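You operate a simulated robot arm through the tools that you are given. There is no shell and no other tool. Be economical: measure what you need, move in short steps, check, and stop when the job is done.

You are at the controls of a simulated two-armed robot. One attempt, no reset.

TASK
Join the short chain with the yellow link and tighten it.
Fine: yellow knob to TIGHT after joining; then black lever IN and grey cover shut.

It is judged by the outcome, as a careful person would: the job done as asked, and still so three seconds after it is handed in. It fails if anything else is knocked over, pushed out of place, dropped, spilled or broken. Lids that push on must go on centred and level and be pressed home; caps that screw on are set level and turned clockwise until they are tight.

THE ROBOT
Two 7-joint arms with two-finger parallel grippers on one trunk, on a base that drives. Base frame: it is fixed to the floor where the robot stands at the start and does not move with it; the origin is under the middle of the robot, x ahead of it, y to its left, z up. Units: m, degrees, N and s.
The left shoulder is at the start at [0.05, 0.187, 1.085], the right one opposite. With the tool pointing down near the work surface each hand reaches from about 0.1 to 0.66 m from the robot's upright axis, wherever it stands, measured 20 degrees to its own side. Places, roughly: black block [2.2, -0.1, 0.8]; black lever [2.3, 0.2, 0.6]; black-topped brass cap [2.6, -2.4, 0.7]; blue knob [1.7, 0, 0.8]; blue lever [1.8, 0.2, 0.7]; blue-topped brass cap [2.7, -2.2, 0.8]; gear case [1.4, 0, 0.5]; green lever [2.8, -2.2, 1]; green-topped brass cap [2.5, -2.1, 0.2]; grey cover [2.5, -0.1, 1]; main switch [2.9, -3.5, 0.9]; orange knob [2.9, -2.3, 1.1]; red hand wheel [2.1, 0.1, 0.8]; red knob [1.6, -0.1, 0.8]; red lever [1.6, 0.2, 0.7]; red-topped brass cap [2.8, -2.2, 0.7]. Payload 3.43 kg a hand.
Tool frame (each hand has its own): the origin (TCP) lies between the finger pads and is the grasp point; the fingertips stand 0.03 m ahead of it; z points along the fingers, y is the line along which they close. The gripper opens to 0.094 m. The fingers are 0.028 m wide and 0.01 m thick; the gripper's body (0.05 by 0.096 m) begins 0.055 m behind the TCP.
Orientation is told as [roll, pitch, yaw] about the base's x, y, z axes, in that order, counted from this pose: with the fingers straight down and closing along the base's y, the tool's x points along the base's -x, its y along +y and its z along -z.

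THE INTERFACE
- The arms move only by the tool send_rows. It takes "left_targets", "right_targets" or both (then of equal length, played together; a hand with none holds still); each is a list that holds one entry, the list of rows, each a list of 7 numbers: the shift along the tool's x, y, z in units of 250 mm (1.0 is 250 mm), then the turn, a rotation vector about the tool's x, y, z in units of 90 degrees (1.0 is 90 degrees), then the opening, from 0 (shut) to 1 (fully open). In form: [[[tx, ty, tz, rx, ry, rz, fingers], ...]]. A call has 1 to 10 rows; each row is the pose to reach, as a shift and turn from the pose commanded when the call began, along the tool's axes at that moment. A call with a number of a shift or a turn outside -1 to 1 is refused whole. A row lasts 0.2 s, in which the tool goes at most 0.05 m and 8.6 degrees; a call with a longer step from one row to the next is refused whole, and so is a gripper value outside its range. Where a pose cannot be reached the arm comes as near as it can. A force on the tool above 90 N (or 10 N above the force at the start of the call, whichever is more), or a blocked arm, ends the call early, and 0.2 s more pass. Each finger travels about 0.153 m/s and halts on what it meets, pressing with about 37 N; the grip force reading is that of the motor and also rises with nothing between the fingers. The clock runs only during rows and for 0.2 s after the last one: add rows that repeat a pose to give the fingers time. The reply holds the time, the measured pose of the TCP, the force on the tool along the base axes, the opening and the grip force, in the units named above and with some noise, with the torque about the TCP (base axes, N m) and any sound that the robot's microphone picked up, and new pictures: "show" is both (left out), scene, wrist or none (wrist: the cameras of the hands that moved).
- Cameras (640 x 400 px; columns grow to the right, rows downward): "scene" is now at [0.1482, 0.0017, 1.2517]; the picture's right is [0.01, -1.00, 0.00], its down [-0.52, -0.00, -0.85] and it looks along [0.85, 0.00, -0.52] (base axes); focal length 250 px, centre (320, 200). "left" rides on the left gripper at [0.076, -0.014, -0.102] in its tool frame; the picture's right is [0.18, 0.98, 0.00], its down [-0.75, 0.14, -0.64] and it looks along [-0.63, 0.12, 0.77] (tool axes); focal length 243 px, centre (320, 200). "right" rides on the right gripper at [0.076, 0.014, -0.102] in its tool frame; the picture's right is [-0.18, 0.98, 0.00], its down [-0.75, -0.14, -0.64] and it looks along [-0.63, -0.12, 0.77] (tool axes); focal length 243 px, centre (320, 200). There is no depth. A picture from a camera that has moved, and an enlarged one, comes with that camera's place and axes in the base frame and with its lens.
- move_column(by): slides the trunk up (or, below 0, down) by that many m; the arms and the scene camera ride with it, the base frame stays. It gives what a move gives, with no picture.
- roll_base(legs): drives the robot by 1 to 6 legs, each [ahead, left, turn to the left] in m, m and degrees, along the robot's own axes; the way and the turn of a leg run together, so that a leg with both is an arc; at most 1.5 m and 180 degrees a leg. The arms and the cameras ride along, it lands a little off, and it stops where it bumps. It gives what a move gives, and a new picture of the scene camera.
- head_to(pan, tilt): turns the head with the scene camera to pan (to the left, within 80 degrees either way) and tilt (down, from -29 to 69), counted from straight ahead of the robot. It gives what a move gives, and a new picture of the scene camera.
- zoom(camera, box): a new picture of the part [left, top, right, bottom] of that camera's present view, enlarged. It takes no simulated time.
- hand_in(): hands the job in; it is judged then, once.

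Work in short steps. Places have to be worked out from the pictures, the camera data and where the tool is seen: move nearer, look again, correct. Check each grasp and each placing, and mend what went wrong. You have 120 turns and 260 pictures in all, those below and enlarged ones among them. Open the grippers and draw the arms clear of the work before you hand the job in, unless the task says otherwise; then end with one line.

The tools are called after "Emit:" by a JSON object that holds its "api" and its "payload". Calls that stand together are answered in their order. send_rows: Moves the arms, as the interface text tells. Its arguments: {"type":"object","properties":{"left_targets":{"type":"array"},"right_targets":{"type":"array"},"show":{"type":"string","enum":["both","scene","wrist","none"]}},"required":[]} The other tools are called the same way: move_column (by) slides the trunk up or down; roll_base (legs) drives the base; head_to (pan, tilt) turns the head that bears the scene camera; zoom (camera, box) takes an enlarged picture of a part of a camera's view; hand_in () hands the job in.

At the start:

```text
t: 0.0
left_ee_pos: [0.455, 0.0433, 1.0496]
left_tool_rot: [0.0, 0.0, 0.1]
left_wrist_force: [-0.7, 0.2, 0.3]
left_wrist_torque: [0.0, -0.01, 0.02]
left_grip_width: 0.094
left_grip_force: 0.0
right_ee_pos: [0.3393, -0.2201, 1.0469]
right_tool_rot: [0.1, 0.0, -0.1]
right_wrist_force: [0.2, 0.6, -0.1]
right_wrist_torque: [0.0, -0.01, 0.01]
right_grip_width: 0.0941
right_grip_force: 0.1
trunk travel left (down, up): [-0.3, 0.132]
robot x, y, heading: [-0.0003, 0.0004, -0.1]
head pan, tilt: [0.3, 31.5]
```

scene: 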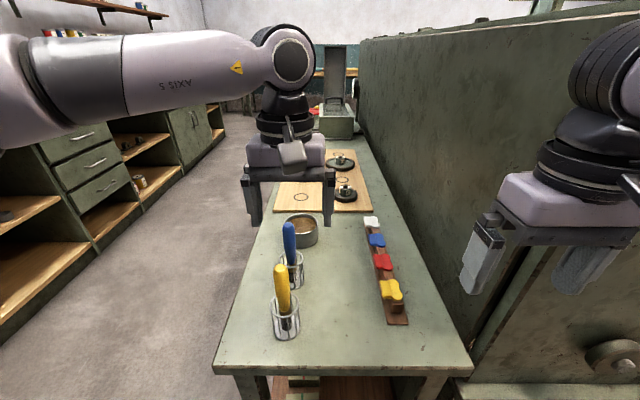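
right: 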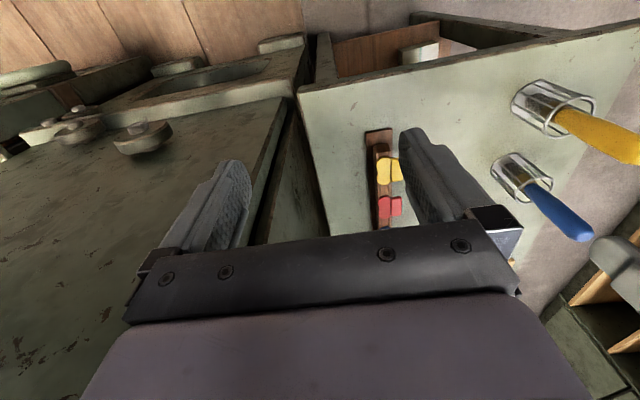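
left: 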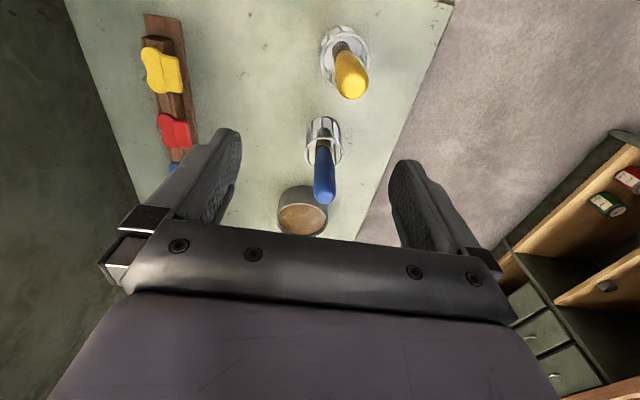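

The bench ahead shows a rack of coloured links and screwdriver-like handles; I'll enlarge the rack and the far area.

Emit:
{"api": "zoom", "payload": {"camera": "scene", "box": [240, 180, 440, 340]}}

Emit:
{"api": "zoom", "payload": {"camera": "scene", "box": [260, 40, 400, 220]}}

Emit:
{"api": "head_to", "payload": {"pan": -45, "tilt": 25}}

```text
2.50 times, centred on (340, 260) of scene
camera zoom: at [0.1482, 0.0017, 1.2517], right [0.01, -1.0, 0.0], down [-0.52, 0.0, -0.85], along [0.85, 0.0, -0.52], focal length 626 px, centre (270, 50)
```

zoom: 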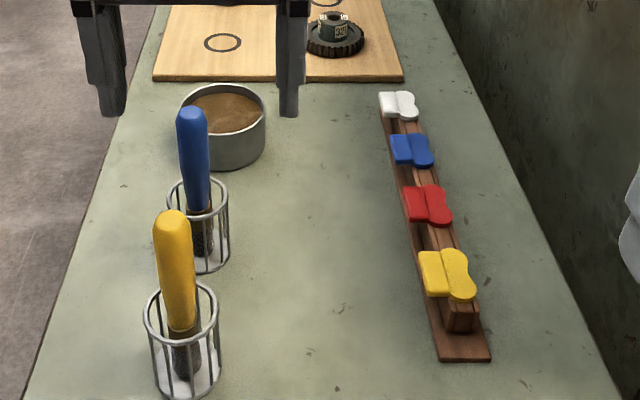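

```text
2.22 times, centred on (330, 130) of scene
camera zoom: at [0.1482, 0.0017, 1.2517], right [0.01, -1.0, 0.0], down [-0.52, 0.0, -0.85], along [0.85, 0.0, -0.52], focal length 557 px, centre (298, 356)
```

zoom: 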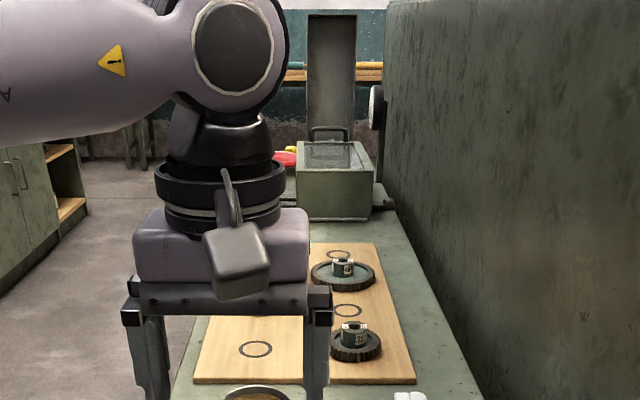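

```text
t: 1.1
left_ee_pos: [0.4551, 0.0447, 1.0494]
left_tool_rot: [0.0, 0.0, 0.1]
left_wrist_force: [0.6, 0.0, 0.1]
left_wrist_torque: [0.03, 0.01, -0.01]
left_grip_width: 0.094
left_grip_force: 0.1
right_ee_pos: [0.3389, -0.2191, 1.0468]
right_tool_rot: [0.1, 0.0, 0.0]
right_wrist_force: [0.0, -0.4, -0.2]
right_wrist_torque: [-0.05, 0.01, -0.02]
right_grip_width: 0.094
right_grip_force: 0.0
trunk travel left (down, up): [-0.3, 0.132]
robot x, y, heading: [0.0026, 0.0026, -0.1]
head pan, tilt: [-45.0, 25.0]
camera scene: at [0.1236, -0.0639, 1.2621], right [-0.71, -0.71, 0.0], down [-0.3, 0.3, -0.91], along [0.64, -0.64, -0.42], focal length 250 px, centre (320, 200)
```

scene: 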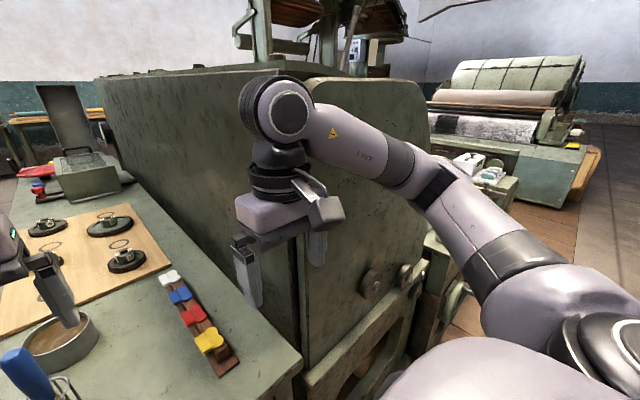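

The rack looks like coloured chain links (yellow nearest). I need to find the chain and the yellow knob, so I drive into the aisle left of the bench and look.

Emit:
{"api": "roll_base", "payload": {"legs": [[0, 0.8, 0], [0.9, 0, 0]]}}

Emit:
{"api": "head_to", "payload": {"pan": -50, "tilt": 25}}

```text
t: 13.0
left_ee_pos: [1.369, 0.848, 1.0486]
left_tool_rot: [0.0, 0.1, -0.2]
left_wrist_force: [-0.4, 0.6, -0.4]
left_wrist_torque: [-0.01, -0.02, -0.03]
left_grip_width: 0.094
left_grip_force: 0.0
right_ee_pos: [1.2524, 0.5863, 1.0474]
right_tool_rot: [0.0, 0.0, -0.3]
right_wrist_force: [-0.2, 0.4, 0.3]
right_wrist_torque: [0.0, 0.0, -0.02]
right_grip_width: 0.0939
right_grip_force: 0.1
trunk travel left (down, up): [-0.3, 0.132]
robot x, y, heading: [0.9123, 0.8058, -0.3]
head pan, tilt: [-45.0, 25.0]
camera scene: at [1.0381, 0.7416, 1.2621], right [-0.71, -0.7, 0.0], down [-0.3, 0.3, -0.91], along [0.64, -0.64, -0.42], focal length 250 px, centre (320, 200)
```

scene: 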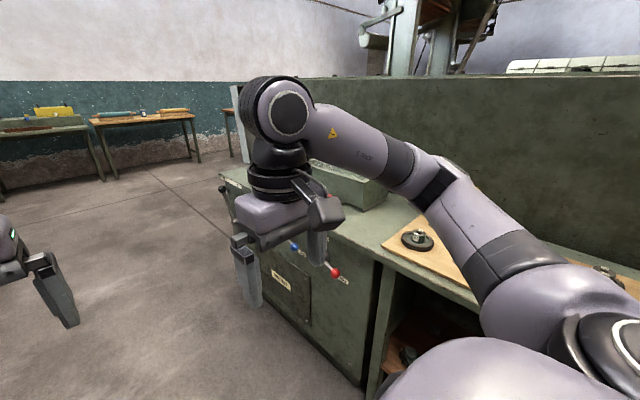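

```text
t: 13.7
left_ee_pos: [1.3698, 0.8474, 1.0499]
left_tool_rot: [0.0, 0.0, -0.2]
left_wrist_force: [-0.8, -0.9, 0.1]
left_wrist_torque: [-0.01, 0.03, 0.0]
left_grip_width: 0.0941
left_grip_force: 0.1
right_ee_pos: [1.2531, 0.586, 1.0469]
right_tool_rot: [0.0, 0.0, -0.4]
right_wrist_force: [-0.3, 0.9, 0.6]
right_wrist_torque: [0.0, -0.01, -0.03]
right_grip_width: 0.0942
right_grip_force: 0.1
trunk travel left (down, up): [-0.3, 0.132]
robot x, y, heading: [0.9177, 0.805, -0.4]
head pan, tilt: [-50.0, 25.0]
camera scene: at [1.032, 0.7363, 1.2621], right [-0.77, -0.64, 0.0], down [-0.27, 0.33, -0.91], along [0.58, -0.7, -0.42], focal length 250 px, centre (320, 200)
```

scene: 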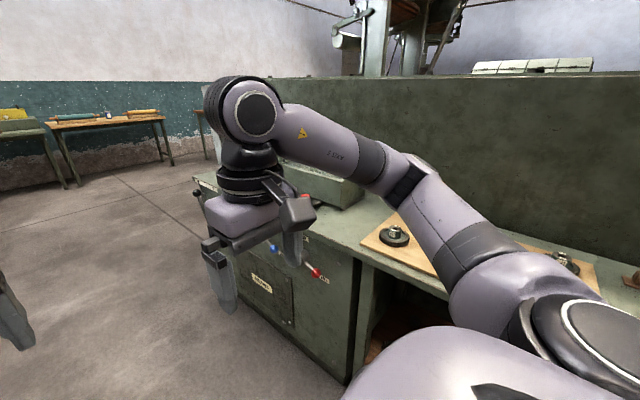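

The right arm blocks the view; I'll move on to x≈1.9 and turn to face the bench.

Emit:
{"api": "roll_base", "payload": {"legs": [[0.7, 0.15, 0], [0, 0, -90]]}}

Emit:
{"api": "head_to", "payload": {"pan": 0, "tilt": 35}}

```text
t: 21.4
left_ee_pos: [1.6627, 0.4956, 1.0493]
left_tool_rot: [0.0, 0.1, -90.4]
left_wrist_force: [0.5, 0.6, 1.0]
left_wrist_torque: [0.02, -0.03, -0.02]
left_grip_width: 0.0939
left_grip_force: 0.1
right_ee_pos: [1.4002, 0.6142, 1.0477]
right_tool_rot: [0.0, -0.1, -90.4]
right_wrist_force: [1.1, -0.5, -0.3]
right_wrist_torque: [0.02, -0.03, -0.01]
right_grip_width: 0.094
right_grip_force: 0.1
trunk travel left (down, up): [-0.3, 0.132]
robot x, y, heading: [1.6173, 0.9518, -90.5]
head pan, tilt: [-50.0, 25.0]
camera scene: at [1.5499, 0.8357, 1.2621], right [-0.64, 0.77, 0.0], down [0.33, 0.27, -0.91], along [-0.7, -0.58, -0.42], focal length 250 px, centre (320, 200)
```

scene: 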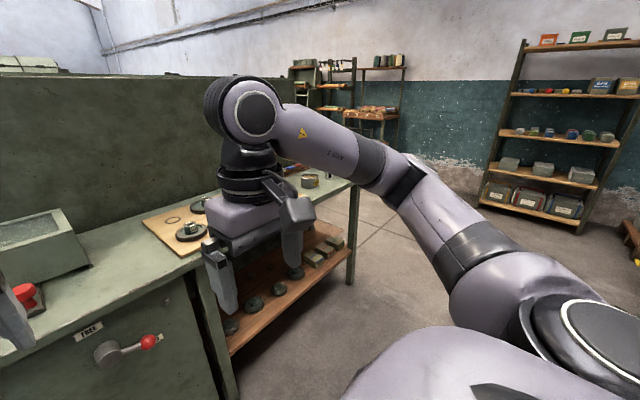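

```text
t: 22.6
left_ee_pos: [1.6609, 0.496, 1.0479]
left_tool_rot: [0.0, 0.0, -90.3]
left_wrist_force: [0.6, 0.3, 0.2]
left_wrist_torque: [-0.03, 0.0, 0.0]
left_grip_width: 0.094
left_grip_force: 0.1
right_ee_pos: [1.4005, 0.6149, 1.0471]
right_tool_rot: [0.1, 0.0, -90.4]
right_wrist_force: [-0.2, -1.2, 0.3]
right_wrist_torque: [0.0, -0.02, -0.02]
right_grip_width: 0.0941
right_grip_force: 0.0
trunk travel left (down, up): [-0.3, 0.132]
robot x, y, heading: [1.6213, 0.9497, -90.3]
head pan, tilt: [0.0, 35.0]
camera scene: at [1.6203, 0.8063, 1.2463], right [-1.0, 0.01, 0.0], down [0.0, 0.57, -0.82], along [-0.01, -0.82, -0.57], focal length 250 px, centre (320, 200)
```

scene: 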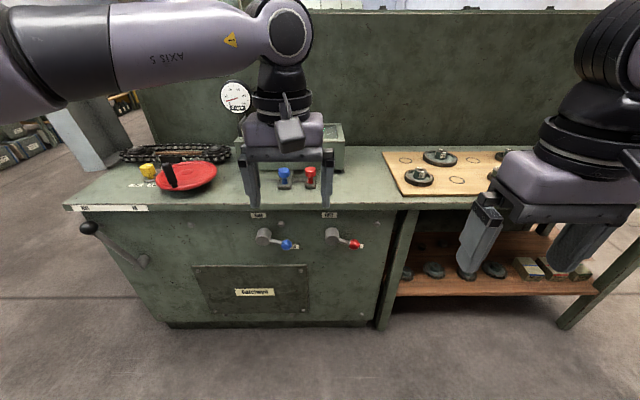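

The chain, yellow knob, red hand wheel and black lever are at x≈2.1–2.4. I move 0.6 m further along.

Emit:
{"api": "roll_base", "payload": {"legs": [[0, 0.62, 0]]}}

Emit:
{"api": "zoom", "payload": {"camera": "scene", "box": [200, 50, 480, 225]}}

```text
t: 28.6
left_ee_pos: [2.2852, 0.4916, 1.0499]
left_tool_rot: [0.0, -0.1, -90.2]
left_wrist_force: [-0.5, 0.7, 0.3]
left_wrist_torque: [0.0, 0.01, -0.03]
left_grip_width: 0.094
left_grip_force: 0.0
right_ee_pos: [2.0223, 0.6098, 1.0472]
right_tool_rot: [-0.1, 0.1, -90.3]
right_wrist_force: [1.0, 0.0, 0.7]
right_wrist_torque: [0.01, -0.01, -0.02]
right_grip_width: 0.0938
right_grip_force: 0.1
trunk travel left (down, up): [-0.3, 0.132]
robot x, y, heading: [2.2434, 0.9459, -90.2]
head pan, tilt: [0.0, 35.0]
camera scene: at [2.2422, 0.8026, 1.2463], right [-1.0, 0.01, 0.0], down [0.0, 0.57, -0.82], along [0.0, -0.82, -0.57], focal length 250 px, centre (320, 200)
```

scene: 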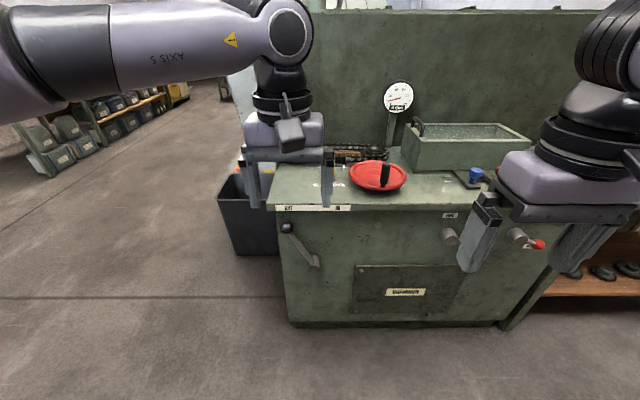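

```text
2.29 times, centred on (340, 138) of scene
camera zoom: at [2.2422, 0.8026, 1.2463], right [-1.0, 0.01, 0.0], down [0.0, 0.57, -0.82], along [0.0, -0.82, -0.57], focal length 573 px, centre (274, 343)
```

zoom: 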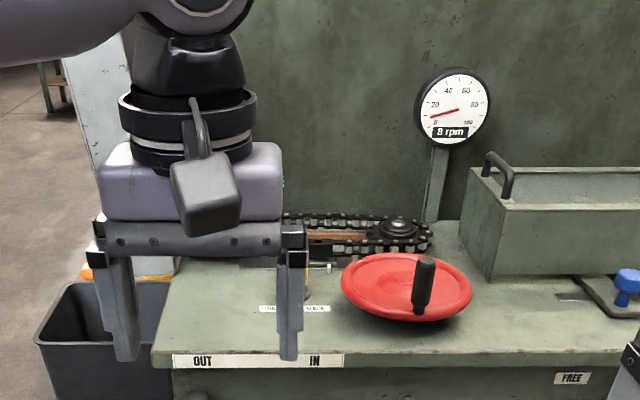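

Left arm hides the yellow knob and chain; I move the left hand aside and back.

Emit:
{"api": "send_rows", "payload": {"left_targets": [[[0.1, 0.15, 0, 0, 0, 0, 1], [0.2, 0.3, 0, 0, 0, 0, 1], [0.3, 0.45, 0, 0, 0, 0, 1], [0.4, 0.6, 0, 0, 0, 0, 1], [0.4, 0.78, 0, 0, 0, 0, 1], [0.4, 0.95, 0, 0, 0, 0, 1]]], "show": "none"}}

Emit:
{"api": "head_to", "payload": {"pan": 0, "tilt": 42}}

Emit:
{"api": "zoom", "payload": {"camera": "scene", "box": [220, 60, 420, 185]}}

```text
t: 29.9
left_ee_pos: [2.5214, 0.591, 1.0481]
left_tool_rot: [0.0, 0.0, -90.2]
left_wrist_force: [0.3, 0.1, 0.4]
left_wrist_torque: [-0.01, -0.03, 0.0]
left_grip_width: 0.0941
left_grip_force: 0.1
right_ee_pos: [2.0227, 0.6095, 1.0473]
right_tool_rot: [0.0, 0.0, -90.3]
right_wrist_force: [-0.4, -0.8, 0.5]
right_wrist_torque: [0.02, 0.03, 0.0]
right_grip_width: 0.0944
right_grip_force: 0.1
trunk travel left (down, up): [-0.3, 0.132]
robot x, y, heading: [2.2455, 0.9474, -90.7]
head pan, tilt: [0.0, 35.0]
```

```text
t: 30.6
left_ee_pos: [2.5197, 0.591, 1.048]
left_tool_rot: [0.0, 0.0, -90.2]
left_wrist_force: [-0.2, 0.3, 0.1]
left_wrist_torque: [0.0, 0.0, -0.04]
left_grip_width: 0.094
left_grip_force: 0.1
right_ee_pos: [2.0224, 0.6098, 1.0478]
right_tool_rot: [0.0, 0.0, -90.3]
right_wrist_force: [-0.4, 0.7, 0.4]
right_wrist_torque: [-0.02, -0.01, -0.03]
right_grip_width: 0.0941
right_grip_force: 0.0
trunk travel left (down, up): [-0.3, 0.132]
robot x, y, heading: [2.2402, 0.9494, -90.2]
head pan, tilt: [0.0, 42.0]
camera scene: at [2.2422, 0.807, 1.2359], right [-1.0, 0.01, 0.0], down [0.0, 0.67, -0.74], along [0.0, -0.74, -0.67], focal length 250 px, centre (320, 200)
```

scene: 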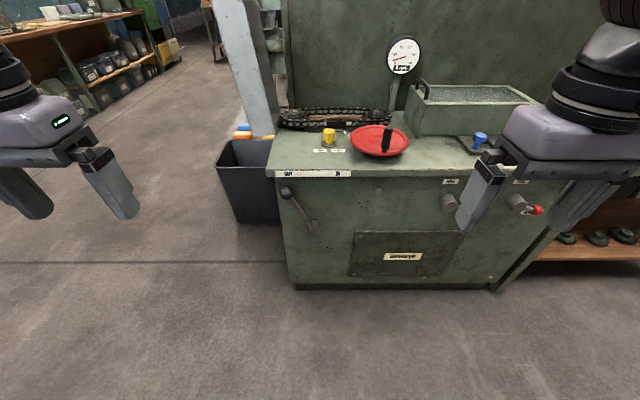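

```text
3.20 times, centred on (320, 122) of scene
camera zoom: at [2.2422, 0.807, 1.2359], right [-1.0, 0.01, 0.0], down [0.0, 0.67, -0.74], along [0.0, -0.74, -0.67], focal length 802 px, centre (320, 448)
```

zoom: 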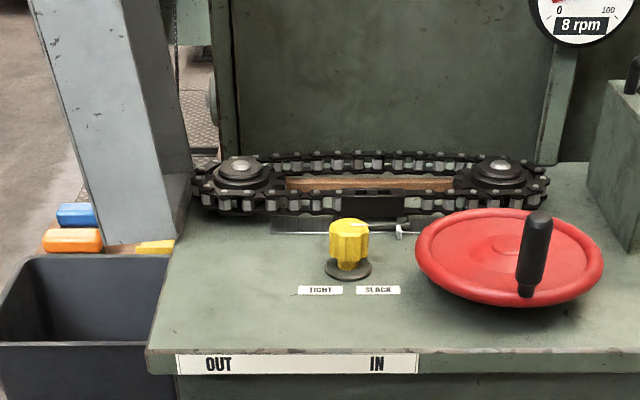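

The chain runs on two sprockets behind the yellow TIGHT/SLACK knob, with a black block in the front run. I drive closer to look into it from above.

Emit:
{"api": "roll_base", "payload": {"legs": [[0.3, 0, 0]]}}

Emit:
{"api": "move_column", "payload": {"by": 0.13}}

Emit:
{"api": "head_to", "payload": {"pan": 0, "tilt": 50}}

Emit:
{"api": "zoom", "payload": {"camera": "scene", "box": [200, 60, 440, 210]}}

```text
t: 32.7
left_ee_pos: [2.52, 0.2897, 1.0486]
left_tool_rot: [0.0, -0.1, -90.1]
left_wrist_force: [0.0, -0.3, -1.0]
left_wrist_torque: [0.03, 0.01, 0.0]
left_grip_width: 0.094
left_grip_force: 0.1
right_ee_pos: [2.0217, 0.307, 1.0486]
right_tool_rot: [0.0, 0.1, -90.2]
right_wrist_force: [0.2, -0.6, 0.1]
right_wrist_torque: [-0.01, -0.01, -0.01]
right_grip_width: 0.094
right_grip_force: 0.1
trunk travel left (down, up): [-0.3, 0.132]
robot x, y, heading: [2.2434, 0.6433, -90.2]
head pan, tilt: [0.0, 42.0]
camera scene: at [2.241, 0.5047, 1.2357], right [-1.0, 0.0, 0.0], down [0.0, 0.67, -0.74], along [0.0, -0.74, -0.67], focal length 250 px, centre (320, 200)
```

scene: 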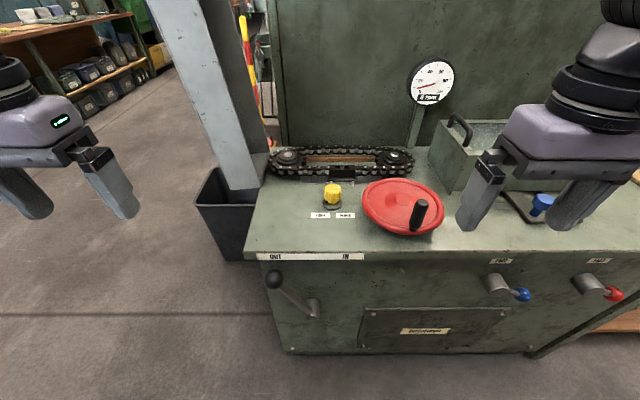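

```text
t: 34.3
left_ee_pos: [2.5195, 0.2897, 1.1789]
left_tool_rot: [0.0, 0.0, -90.0]
left_wrist_force: [0.7, -0.4, -1.3]
left_wrist_torque: [0.0, -0.01, -0.02]
left_grip_width: 0.0943
left_grip_force: 0.1
right_ee_pos: [2.0208, 0.3077, 1.1771]
right_tool_rot: [0.0, -0.1, -90.1]
right_wrist_force: [-0.3, -0.5, 0.6]
right_wrist_torque: [0.02, 0.01, -0.01]
right_grip_width: 0.094
right_grip_force: 0.0
trunk travel left (down, up): [-0.43, 0.002]
robot x, y, heading: [2.2404, 0.6427, -90.3]
head pan, tilt: [0.0, 42.0]
```

```text
t: 35.0
left_ee_pos: [2.5196, 0.2888, 1.1799]
left_tool_rot: [-0.1, 0.0, -90.1]
left_wrist_force: [-0.1, 0.4, -0.1]
left_wrist_torque: [0.01, -0.01, -0.01]
left_grip_width: 0.094
left_grip_force: 0.0
right_ee_pos: [2.0199, 0.3071, 1.1789]
right_tool_rot: [-0.1, 0.0, -90.2]
right_wrist_force: [-0.5, 0.6, 1.0]
right_wrist_torque: [0.01, -0.02, 0.0]
right_grip_width: 0.094
right_grip_force: 0.0
trunk travel left (down, up): [-0.43, 0.002]
robot x, y, heading: [2.243, 0.6461, -90.4]
head pan, tilt: [0.0, 50.0]
camera scene: at [2.241, 0.5117, 1.3546], right [-1.0, 0.0, 0.0], down [0.0, 0.77, -0.64], along [0.0, -0.64, -0.77], focal length 250 px, centre (320, 200)
```

scene: 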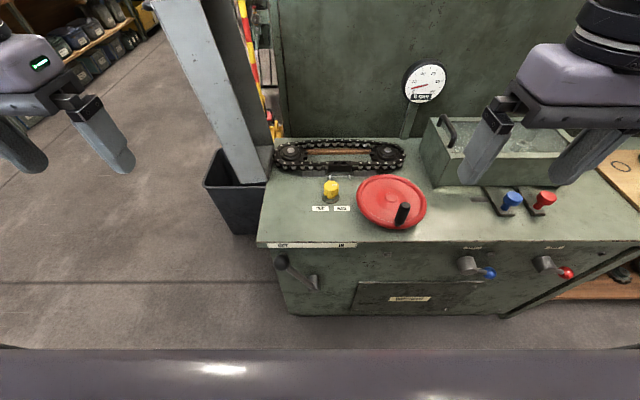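

```text
2.67 times, centred on (320, 135) of scene
camera zoom: at [2.241, 0.5117, 1.3546], right [-1.0, 0.0, 0.0], down [0.0, 0.77, -0.64], along [0.0, -0.64, -0.77], focal length 668 px, centre (320, 373)
```

zoom: 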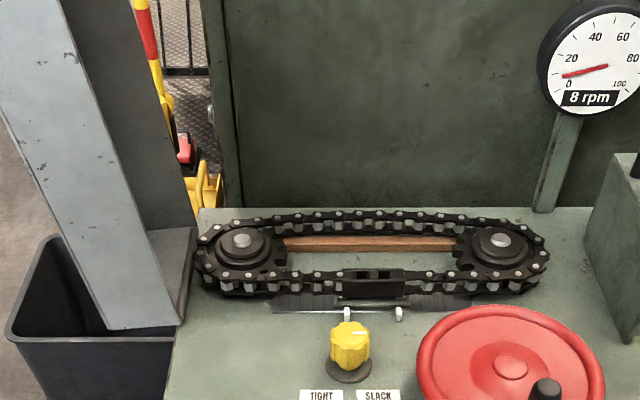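

Emit:
{"api": "zoom", "payload": {"camera": "scene", "box": [290, 140, 410, 215]}}

Emit:
{"api": "zoom", "payload": {"camera": "scene", "box": [312, 150, 368, 185]}}

```text
5.33 times, centred on (350, 178) of scene
camera zoom: at [2.241, 0.5117, 1.3546], right [-1.0, 0.0, 0.0], down [0.0, 0.77, -0.64], along [0.0, -0.64, -0.77], focal length 1336 px, centre (160, 320)
```

zoom: 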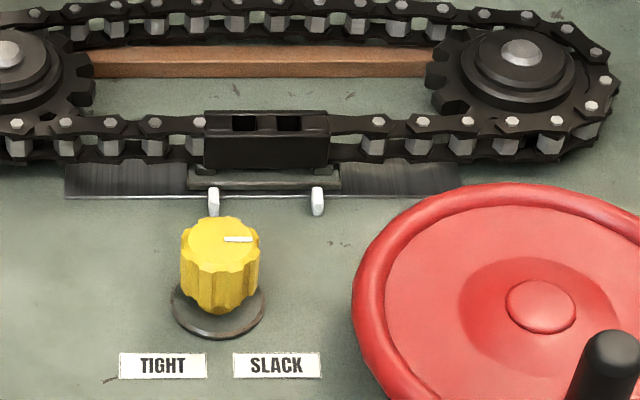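

```text
11.43 times, centred on (340, 168) of scene
camera zoom: at [2.241, 0.5117, 1.3546], right [-1.0, 0.0, 0.0], down [0.0, 0.77, -0.64], along [0.0, -0.64, -0.77], focal length 2863 px, centre (91, 571)
```

zoom: 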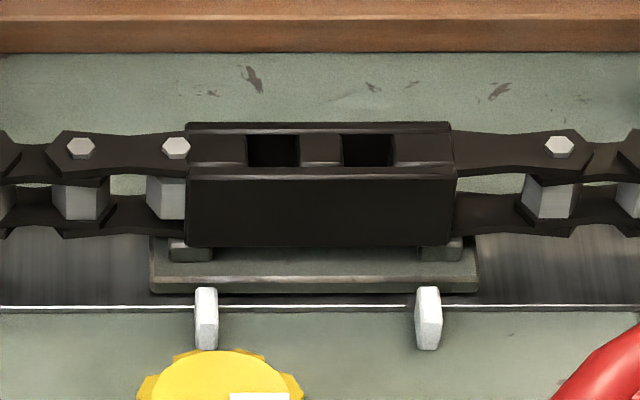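

The block in the chain's front run has two sockets for a link; the yellow one must come from the rack. I drive back to the rack at the bench's end.

Emit:
{"api": "roll_base", "payload": {"legs": [[-0.3, 0, 0], [0, -1.12, 0], [0, -1.12, 0], [0, 0, 90], [0, -0.95, 0]]}}

Emit:
{"api": "move_column", "payload": {"by": -0.13}}

Emit:
{"api": "head_to", "payload": {"pan": -10, "tilt": 50}}

```text
t: 68.2
left_ee_pos: [0.3865, 0.2571, 1.1787]
left_tool_rot: [-0.4, -0.1, 1.3]
left_wrist_force: [-0.1, 0.1, 0.1]
left_wrist_torque: [-0.01, 0.0, 0.01]
left_grip_width: 0.0941
left_grip_force: 0.0
right_ee_pos: [0.3763, -0.2294, 1.178]
right_tool_rot: [1.3, -0.4, 3.1]
right_wrist_force: [-0.8, 39.8, 11.8]
right_wrist_torque: [-3.18, -0.16, 0.31]
right_grip_width: 0.0714
right_grip_force: 0.1
trunk travel left (down, up): [-0.43, 0.002]
robot x, y, heading: [0.0319, -0.0375, 1.0]
head pan, tilt: [0.0, 50.0]
stopped in leg 5: the robot was blocked; the commanded pose is now the measured one
camera scene: at [0.1709, -0.0257, 1.3549], right [0.02, -1.0, 0.01], down [-0.77, -0.02, -0.64], along [0.64, 0.01, -0.77], focal length 250 px, centre (320, 200)
```

scene: 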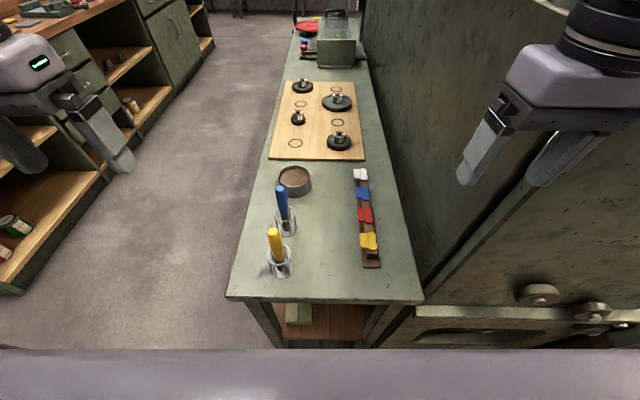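

```text
t: 69.8
left_ee_pos: [0.3779, 0.2559, 1.0516]
left_tool_rot: [-0.5, -0.8, 1.1]
left_wrist_force: [0.2, 0.4, 0.0]
left_wrist_torque: [-0.01, 0.02, 0.02]
left_grip_width: 0.094
left_grip_force: 0.2
right_ee_pos: [0.3666, -0.2339, 1.055]
right_tool_rot: [0.9, -2.0, 3.2]
right_wrist_force: [-0.1, 17.9, 10.2]
right_wrist_torque: [-2.4, -0.21, 0.36]
right_grip_width: 0.0939
right_grip_force: 0.1
trunk travel left (down, up): [-0.3, 0.132]
robot x, y, heading: [0.0312, -0.0368, 0.8]
head pan, tilt: [0.0, 50.0]
```

```text
t: 70.5
left_ee_pos: [0.3783, 0.2549, 1.0523]
left_tool_rot: [-0.4, -0.9, 1.1]
left_wrist_force: [0.5, 0.3, 0.7]
left_wrist_torque: [0.01, -0.03, -0.01]
left_grip_width: 0.0942
left_grip_force: 0.0
right_ee_pos: [0.3656, -0.2326, 1.0549]
right_tool_rot: [0.9, -1.8, 3.1]
right_wrist_force: [1.3, 18.0, 10.7]
right_wrist_torque: [-2.38, -0.18, 0.4]
right_grip_width: 0.0943
right_grip_force: 0.0
trunk travel left (down, up): [-0.3, 0.132]
robot x, y, heading: [0.037, -0.0369, 0.9]
head pan, tilt: [-10.0, 50.0]
camera scene: at [0.159, -0.0397, 1.2263], right [-0.16, -0.99, 0.01], down [-0.75, 0.11, -0.65], along [0.64, -0.11, -0.76], focal length 250 px, centre (320, 200)
```

scene: 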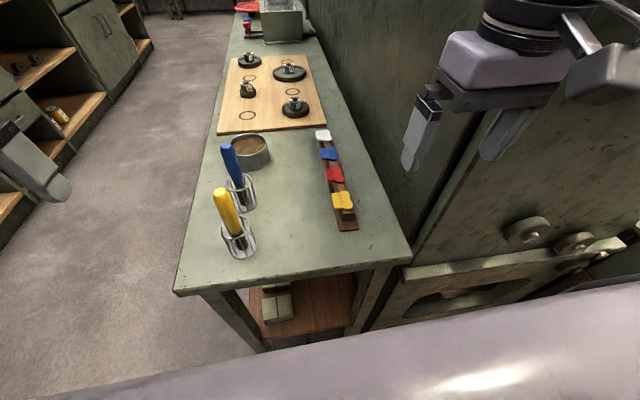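

The right hand bumped the big machine; it sits pressing lightly. I roll left 0.07 to free it and look closely at the rack.

Emit:
{"api": "roll_base", "payload": {"legs": [[0, 0.09, 0]]}}

Emit:
{"api": "zoom", "payload": {"camera": "scene", "box": [270, 110, 430, 260]}}

```text
t: 71.9
left_ee_pos: [0.3859, 0.3399, 1.0484]
left_tool_rot: [-0.2, -0.1, 1.2]
left_wrist_force: [0.5, 0.0, -0.3]
left_wrist_torque: [0.0, 0.01, 0.02]
left_grip_width: 0.0941
left_grip_force: 0.0
right_ee_pos: [0.375, -0.1493, 1.0452]
right_tool_rot: [1.3, 0.0, 2.3]
right_wrist_force: [2.1, 0.5, 0.1]
right_wrist_torque: [-0.02, -0.03, 0.03]
right_grip_width: 0.0939
right_grip_force: 0.0
trunk travel left (down, up): [-0.3, 0.132]
robot x, y, heading: [0.038, 0.052, 1.0]
head pan, tilt: [-10.0, 50.0]
camera scene: at [0.1693, 0.0443, 1.2246], right [-0.16, -0.99, 0.0], down [-0.76, 0.12, -0.64], along [0.63, -0.1, -0.77], focal length 250 px, centre (320, 200)
```

scene: 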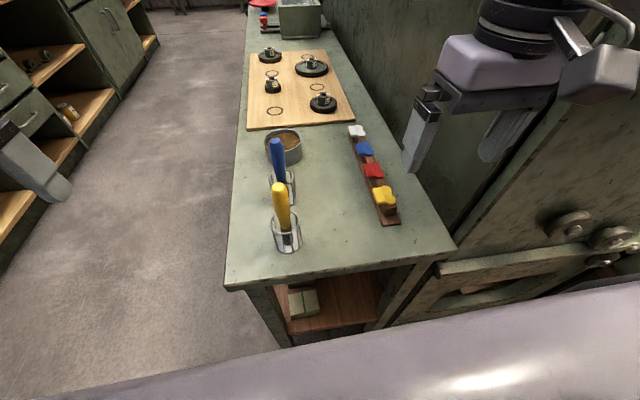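

```text
2.67 times, centred on (350, 185) of scene
camera zoom: at [0.1693, 0.0443, 1.2246], right [-0.16, -0.99, 0.0], down [-0.76, 0.12, -0.64], along [0.63, -0.1, -0.77], focal length 668 px, centre (240, 240)
```

zoom: 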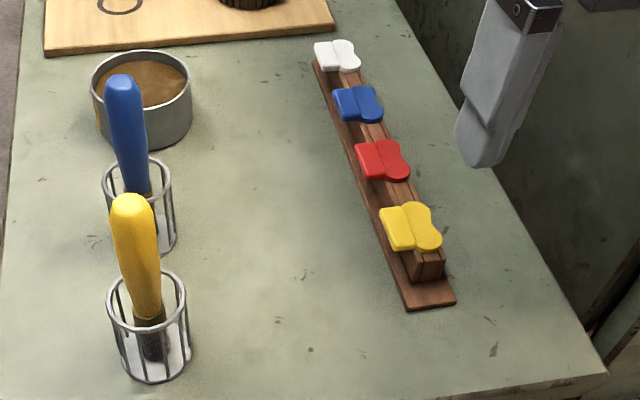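

The yellow link is about [0.49, -0.147, 0.82]. I bring the right hand above it to look with its camera.

Emit:
{"api": "send_rows", "payload": {"right_targets": [[[-0.12, 0, 0.1, 0, 0, 0, 1], [-0.22, 0, 0.2, 0, 0, 0, 1], [-0.3, 0, 0.3, 0, 0, 0, 1], [-0.38, 0, 0.4, 0, 0, 0, 1], [-0.38, 0, 0.4, 0, 0, 0, 1]]], "show": "wrist"}}

Emit:
{"api": "zoom", "payload": {"camera": "right", "box": [220, 50, 420, 175]}}

```text
t: 73.3
left_ee_pos: [0.3582, 0.3476, 1.0549]
left_tool_rot: [-0.9, -1.9, 0.4]
left_wrist_force: [0.0, 0.5, 0.2]
left_wrist_torque: [-0.02, -0.02, -0.01]
left_grip_width: 0.0939
left_grip_force: 0.0
right_ee_pos: [0.4399, -0.1317, 0.9882]
right_tool_rot: [0.6, -7.3, 4.0]
right_wrist_force: [0.1, 0.3, 0.1]
right_wrist_torque: [0.02, 0.02, 0.01]
right_grip_width: 0.0941
right_grip_force: 0.0
trunk travel left (down, up): [-0.3, 0.132]
robot x, y, heading: [0.0336, 0.0546, 0.0]
head pan, tilt: [-10.0, 50.0]
stopped in row 5 (right hand): the arm was blocked; the commanded pose is now the measured one
camera right: at [0.3507, -0.1237, 1.0802], right [0.11, 0.99, 0.04], down [0.67, -0.1, 0.73], along [0.73, -0.06, -0.68], focal length 243 px, centre (320, 200)
```

right: 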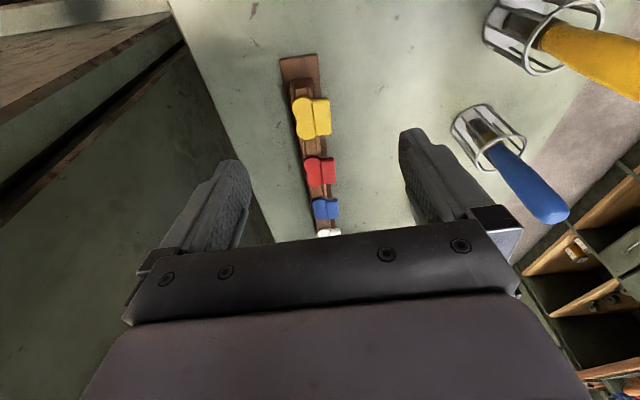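

```text
3.20 times, centred on (320, 112) of right
camera zoom: at [0.3507, -0.1237, 1.0802], right [0.11, 0.99, 0.04], down [0.67, -0.1, 0.73], along [0.73, -0.06, -0.68], focal length 776 px, centre (320, 480)
```

zoom: 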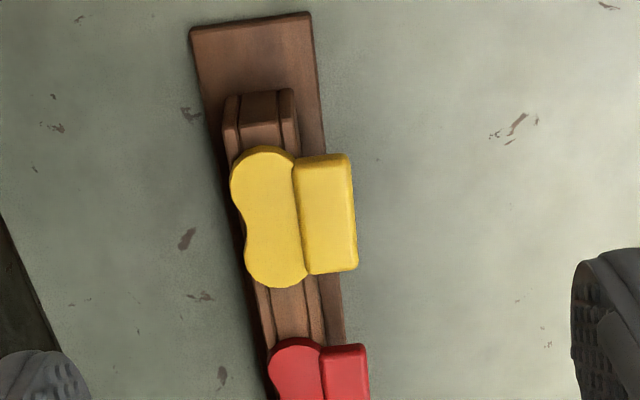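

The elbow seems to press on the machine beside the bench. I raise the hand and roll the robot left 0.15 m.

Emit:
{"api": "send_rows", "payload": {"right_targets": [[[0.1, 0, -0.12, 0, 0, 0, 1], [0.2, 0, -0.25, 0, 0, 0, 1], [0.3, 0, -0.3, 0, 0, 0, 1]]], "show": "none"}}

Emit:
{"api": "roll_base", "payload": {"legs": [[0, 0.16, 0]]}}

```text
t: 74.1
left_ee_pos: [0.3855, 0.3397, 1.0504]
left_tool_rot: [-0.2, -0.2, 0.9]
left_wrist_force: [0.7, -0.1, 0.9]
left_wrist_torque: [-0.01, 0.01, 0.01]
left_grip_width: 0.0939
left_grip_force: 0.1
right_ee_pos: [0.3914, -0.1488, 1.0384]
right_tool_rot: [1.6, -3.9, 3.1]
right_wrist_force: [0.1, -0.2, -0.2]
right_wrist_torque: [0.0, 0.01, 0.01]
right_grip_width: 0.0937
right_grip_force: 0.0
trunk travel left (down, up): [-0.3, 0.132]
robot x, y, heading: [0.038, 0.0523, 0.9]
head pan, tilt: [-10.0, 50.0]
```

```text
t: 76.2
left_ee_pos: [0.3851, 0.4974, 1.0501]
left_tool_rot: [-0.1, 0.0, 0.8]
left_wrist_force: [-0.2, 0.9, 0.7]
left_wrist_torque: [0.02, -0.05, 0.01]
left_grip_width: 0.0941
left_grip_force: 0.0
right_ee_pos: [0.3891, 0.0109, 1.035]
right_tool_rot: [1.6, -3.6, 3.2]
right_wrist_force: [0.3, -0.8, -1.1]
right_wrist_torque: [0.01, -0.01, 0.01]
right_grip_width: 0.094
right_grip_force: 0.1
trunk travel left (down, up): [-0.3, 0.132]
robot x, y, heading: [0.0316, 0.2152, 0.6]
head pan, tilt: [-10.0, 50.0]
camera scene: at [0.1663, 0.2028, 1.2246], right [-0.16, -0.99, 0.0], down [-0.76, 0.13, -0.64], along [0.63, -0.11, -0.77], focal length 250 px, centre (320, 200)
```

scene: 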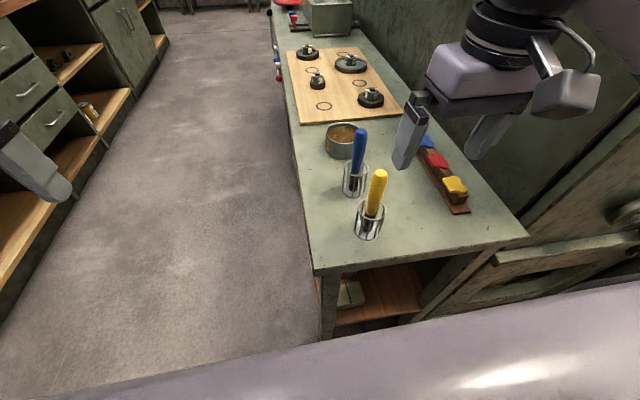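

Emit:
{"api": "zoom", "payload": {"camera": "scene", "box": [410, 140, 490, 220]}}

Emit:
{"api": "zoom", "payload": {"camera": "left", "box": [0, 0, 320, 200]}}

```text
5.00 times, centred on (450, 180) of scene
camera zoom: at [0.1663, 0.2028, 1.2246], right [-0.16, -0.99, 0.0], down [-0.76, 0.13, -0.64], along [0.63, -0.11, -0.77], focal length 1253 px, centre (-330, 300)
```

zoom: 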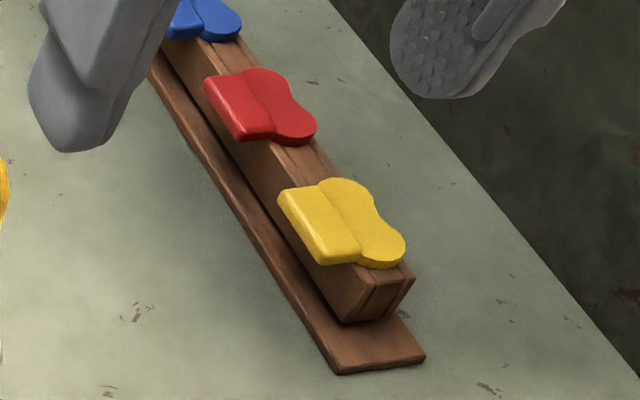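

```text
2.00 times, centred on (160, 100) of left
camera zoom: at [0.3089, 0.4814, 1.1521], right [-0.2, 0.98, 0.0], down [0.75, 0.15, 0.64], along [0.63, 0.12, -0.77], focal length 485 px, centre (640, 400)
```

zoom: 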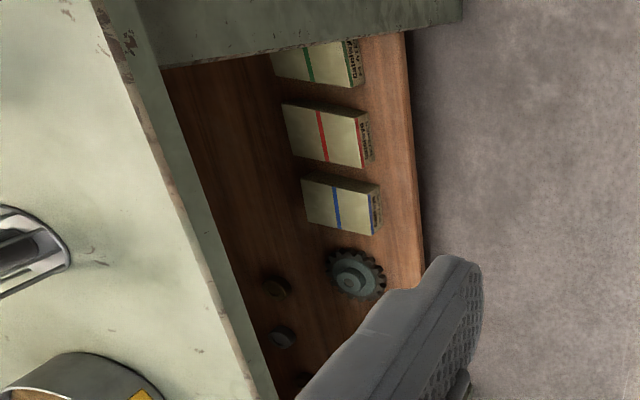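

Link: figure-8 plate over the rail with a thick tab towards +y. I'll grasp it closing along y; first level the hand and move above it.

Emit:
{"api": "send_rows", "payload": {"right_targets": [[[-0.04, -0.15, 0.0, 0.018, 0.04, 0.036, 1], [-0.08, -0.3, 0.05, 0.018, 0.04, 0.036, 1], [-0.12, -0.45, 0.1, 0.018, 0.04, 0.036, 1], [-0.16, -0.6, 0.2, 0.018, 0.04, 0.036, 1], [-0.2, -0.62, 0.3, 0.018, 0.04, 0.036, 1], [-0.2, -0.62, 0.3, 0.018, 0.04, 0.036, 1]]], "show": "wrist"}}

```text
t: 77.6
left_ee_pos: [0.3834, 0.497, 1.0476]
left_tool_rot: [-0.1, 0.1, 0.8]
left_wrist_force: [0.2, -0.3, 1.2]
left_wrist_torque: [0.0, 0.0, -0.04]
left_grip_width: 0.0943
left_grip_force: 0.1
right_ee_pos: [0.4522, -0.1393, 0.959]
right_tool_rot: [0.1, 0.1, -0.2]
right_wrist_force: [-0.4, 0.1, 0.3]
right_wrist_torque: [0.04, -0.03, -0.01]
right_grip_width: 0.094
right_grip_force: 0.2
trunk travel left (down, up): [-0.3, 0.132]
robot x, y, heading: [0.0345, 0.2119, 0.5]
head pan, tilt: [-10.0, 50.0]
camera right: at [0.3768, -0.1237, 1.0606], right [0.19, 0.98, 0.0], down [0.75, -0.14, 0.64], along [0.63, -0.12, -0.77], focal length 243 px, centre (320, 200)
```

right: 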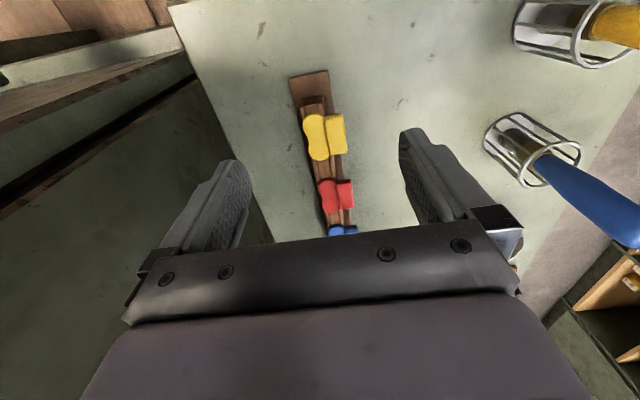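

Link centre ≈ [0.49, -0.140]. I move over it and descend partway, then look again.

Emit:
{"api": "send_rows", "payload": {"right_targets": [[[-0.08, 0, 0.1, 0, 0, 0, 1], [-0.15, 0, 0.2, 0, 0, 0, 1], [-0.15, 0, 0.3, 0, 0, 0, 1], [-0.15, 0, 0.3, 0, 0, 0, 1]]], "show": "wrist"}}

Emit:
{"api": "zoom", "payload": {"camera": "scene", "box": [390, 120, 510, 220]}}

```text
t: 78.6
left_ee_pos: [0.3851, 0.4963, 1.0495]
left_tool_rot: [-0.1, 0.0, 0.7]
left_wrist_force: [-0.7, -0.2, 0.3]
left_wrist_torque: [0.02, 0.03, -0.02]
left_grip_width: 0.0941
left_grip_force: 0.1
right_ee_pos: [0.4894, -0.1396, 0.8844]
right_tool_rot: [0.1, 0.1, -0.1]
right_wrist_force: [-0.5, 0.1, 0.0]
right_wrist_torque: [0.03, 0.04, 0.02]
right_grip_width: 0.0938
right_grip_force: 0.0
trunk travel left (down, up): [-0.3, 0.132]
robot x, y, heading: [0.0356, 0.214, 0.7]
head pan, tilt: [-10.0, 50.0]
camera right: at [0.4137, -0.125, 0.9859], right [0.18, 0.98, 0.0], down [0.75, -0.14, 0.64], along [0.63, -0.12, -0.77], focal length 243 px, centre (320, 200)
```

right: 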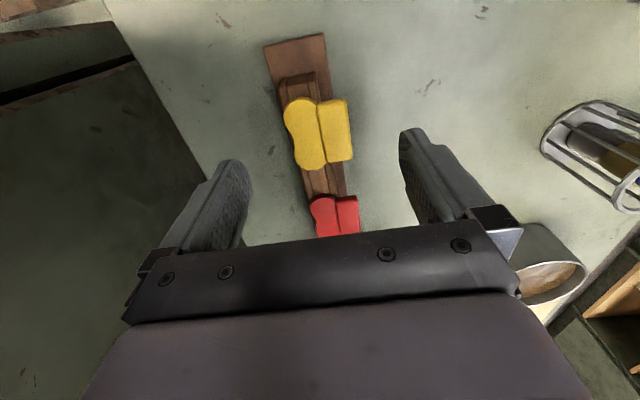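

```text
4.00 times, centred on (450, 170) of scene
camera zoom: at [0.1663, 0.2026, 1.2246], right [-0.16, -0.99, 0.0], down [-0.76, 0.13, -0.64], along [0.63, -0.11, -0.77], focal length 1002 px, centre (-200, 320)
```

zoom: 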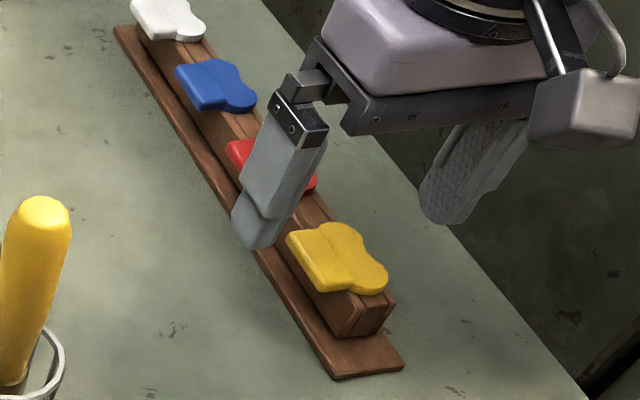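

Triangulation gives the plate top near z≈0.835 and centre [0.482, -0.139]. I lower so the tips reach 0.815 and take a look before closing.

Emit:
{"api": "send_rows", "payload": {"right_targets": [[[0.028, 0, 0.08, 0, 0, 0, 0.9], [0.028, 0, 0.155, 0, 0, 0, 0.8], [0.028, 0, 0.155, 0, 0, 0, 0.75]]], "show": "wrist"}}

Emit:
{"api": "zoom", "payload": {"camera": "scene", "box": [410, 130, 490, 200]}}

```text
t: 79.4
left_ee_pos: [0.3847, 0.4968, 1.0493]
left_tool_rot: [-0.1, 0.1, 0.6]
left_wrist_force: [-0.1, 0.0, -0.4]
left_wrist_torque: [0.0, 0.02, -0.01]
left_grip_width: 0.0942
left_grip_force: 0.1
right_ee_pos: [0.4824, -0.1393, 0.8436]
right_tool_rot: [0.0, 0.0, -0.2]
right_wrist_force: [0.6, 0.7, 0.1]
right_wrist_torque: [-0.02, -0.05, 0.01]
right_grip_width: 0.0704
right_grip_force: 0.1
trunk travel left (down, up): [-0.3, 0.132]
robot x, y, heading: [0.0316, 0.2149, 0.6]
head pan, tilt: [-10.0, 50.0]
camera right: at [0.4071, -0.1243, 0.9459], right [0.19, 0.98, 0.0], down [0.75, -0.14, 0.64], along [0.63, -0.12, -0.77], focal length 243 px, centre (320, 200)
```

right: 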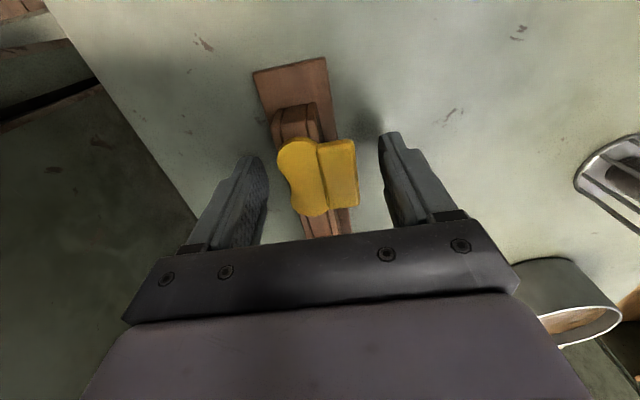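

```text
5.71 times, centred on (450, 165) of scene
camera zoom: at [0.1663, 0.2026, 1.2246], right [-0.16, -0.99, 0.0], down [-0.76, 0.13, -0.64], along [0.63, -0.11, -0.77], focal length 1432 px, centre (-423, 400)
```

zoom: 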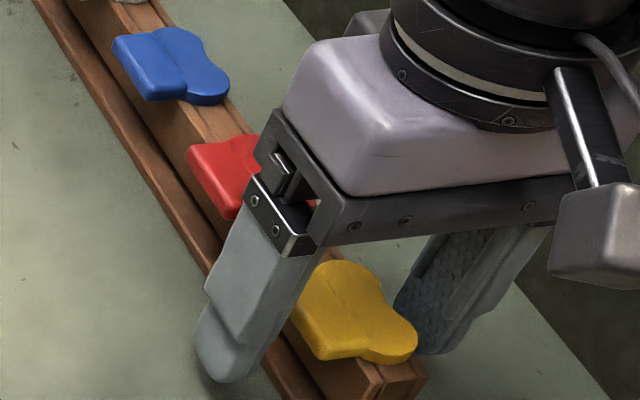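

The fingers straddle the link well; closing now.

Emit:
{"api": "send_rows", "payload": {"right_targets": [[[0, 0, 0, 0, 0, 0, 0.4], [0, 0, 0, 0, 0, 0, 0.2], [0, 0, 0, 0, 0, 0, 0.2], [0, 0, 0, 0, 0, 0, 0.2]]], "show": "wrist"}}

Emit:
{"api": "zoom", "payload": {"camera": "scene", "box": [410, 130, 490, 200]}}

```text
t: 80.4
left_ee_pos: [0.3845, 0.4972, 1.0485]
left_tool_rot: [-0.1, 0.0, 0.8]
left_wrist_force: [-0.1, 0.6, -0.7]
left_wrist_torque: [0.0, -0.01, -0.02]
left_grip_width: 0.094
left_grip_force: 0.1
right_ee_pos: [0.4834, -0.1386, 0.8445]
right_tool_rot: [0.1, 0.1, -0.1]
right_wrist_force: [-0.5, 0.2, -0.2]
right_wrist_torque: [-0.01, 0.0, 0.0]
right_grip_width: 0.0433
right_grip_force: 37.5
trunk travel left (down, up): [-0.3, 0.132]
robot x, y, heading: [0.0311, 0.2143, 0.7]
head pan, tilt: [-10.0, 50.0]
camera right: at [0.4071, -0.1242, 0.9459], right [0.19, 0.98, 0.0], down [0.75, -0.14, 0.64], along [0.63, -0.12, -0.77], focal length 243 px, centre (320, 200)
```

right: 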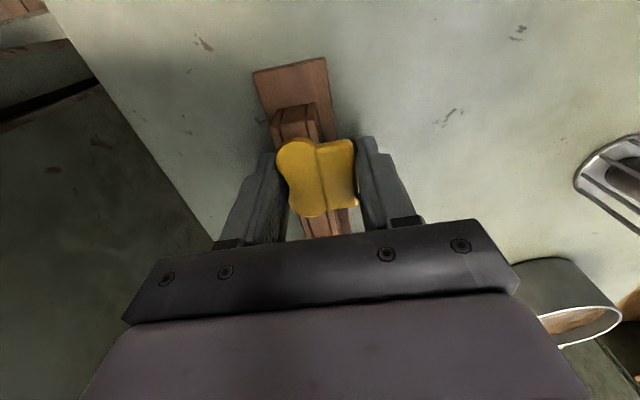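

```text
5.71 times, centred on (450, 165) of scene
camera zoom: at [0.1664, 0.2025, 1.2246], right [-0.16, -0.99, 0.0], down [-0.76, 0.13, -0.64], along [0.63, -0.11, -0.77], focal length 1432 px, centre (-423, 400)
```

zoom: 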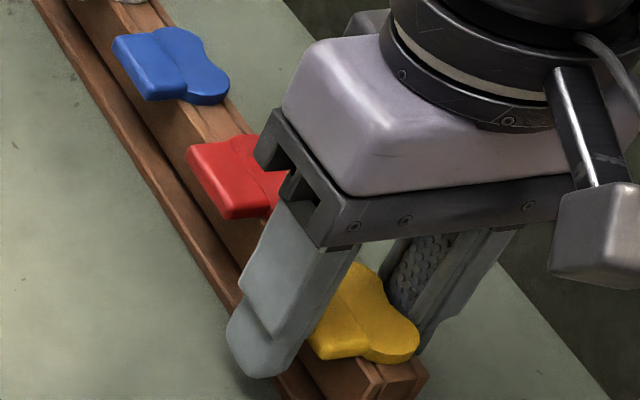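

Grip at 43 mm, 37 N. I lift straight up 0.15 m.

Emit:
{"api": "send_rows", "payload": {"right_targets": [[[0, 0, -0.06, 0, 0, 0, 0.2], [0, 0, -0.15, 0, 0, 0, 0.2], [0, 0, -0.3, 0, 0, 0, 0.2], [0, 0, -0.45, 0, 0, 0, 0.2], [0, 0, -0.6, 0, 0, 0, 0.2], [0, 0, -0.7, 0, 0, 0, 0.2]]], "show": "both"}}

Emit:
{"api": "zoom", "payload": {"camera": "scene", "box": [390, 40, 550, 180]}}

```text
t: 81.8
left_ee_pos: [0.3844, 0.497, 1.0495]
left_tool_rot: [-0.1, -0.1, 0.7]
left_wrist_force: [-0.2, -0.3, -0.3]
left_wrist_torque: [0.02, 0.0, 0.0]
left_grip_width: 0.0941
left_grip_force: 0.1
right_ee_pos: [0.4824, -0.1395, 1.0194]
right_tool_rot: [0.1, 0.1, 0.0]
right_wrist_force: [-0.6, 0.0, -1.9]
right_wrist_torque: [0.0, 0.02, 0.01]
right_grip_width: 0.0435
right_grip_force: 37.2
trunk travel left (down, up): [-0.3, 0.132]
robot x, y, heading: [0.0299, 0.2141, 1.0]
head pan, tilt: [-10.0, 50.0]
camera scene: at [0.1662, 0.2027, 1.2245], right [-0.16, -0.99, 0.0], down [-0.76, 0.13, -0.64], along [0.63, -0.11, -0.77], focal length 250 px, centre (320, 200)
camera right: at [0.4056, -0.1246, 1.1215], right [0.19, 0.98, 0.0], down [0.75, -0.14, 0.64], along [0.63, -0.12, -0.77], focal length 243 px, centre (320, 200)
```

scene: 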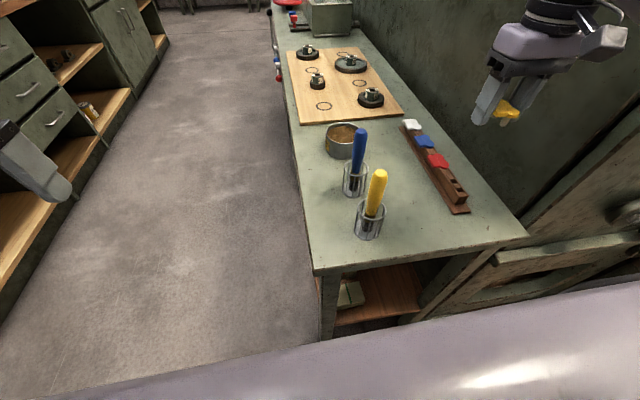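
right: 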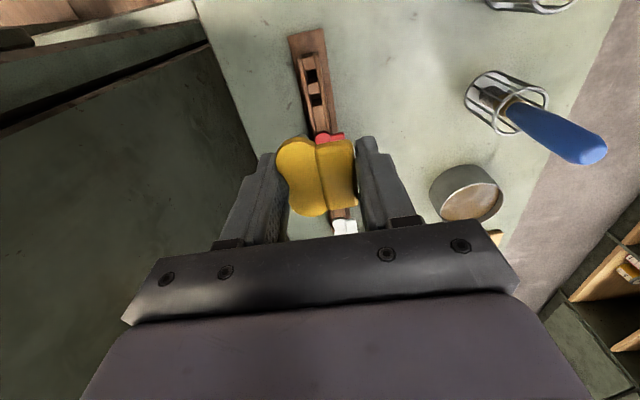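

```text
2.86 times, centred on (470, 110) of scene
camera zoom: at [0.1662, 0.2027, 1.2245], right [-0.16, -0.99, 0.0], down [-0.76, 0.13, -0.64], along [0.63, -0.11, -0.77], focal length 716 px, centre (-109, 457)
```

zoom: 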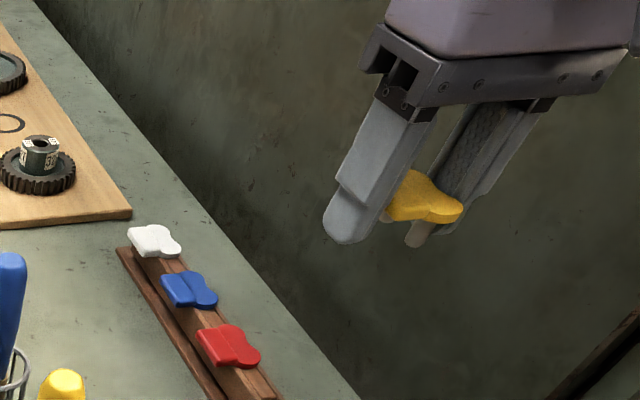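

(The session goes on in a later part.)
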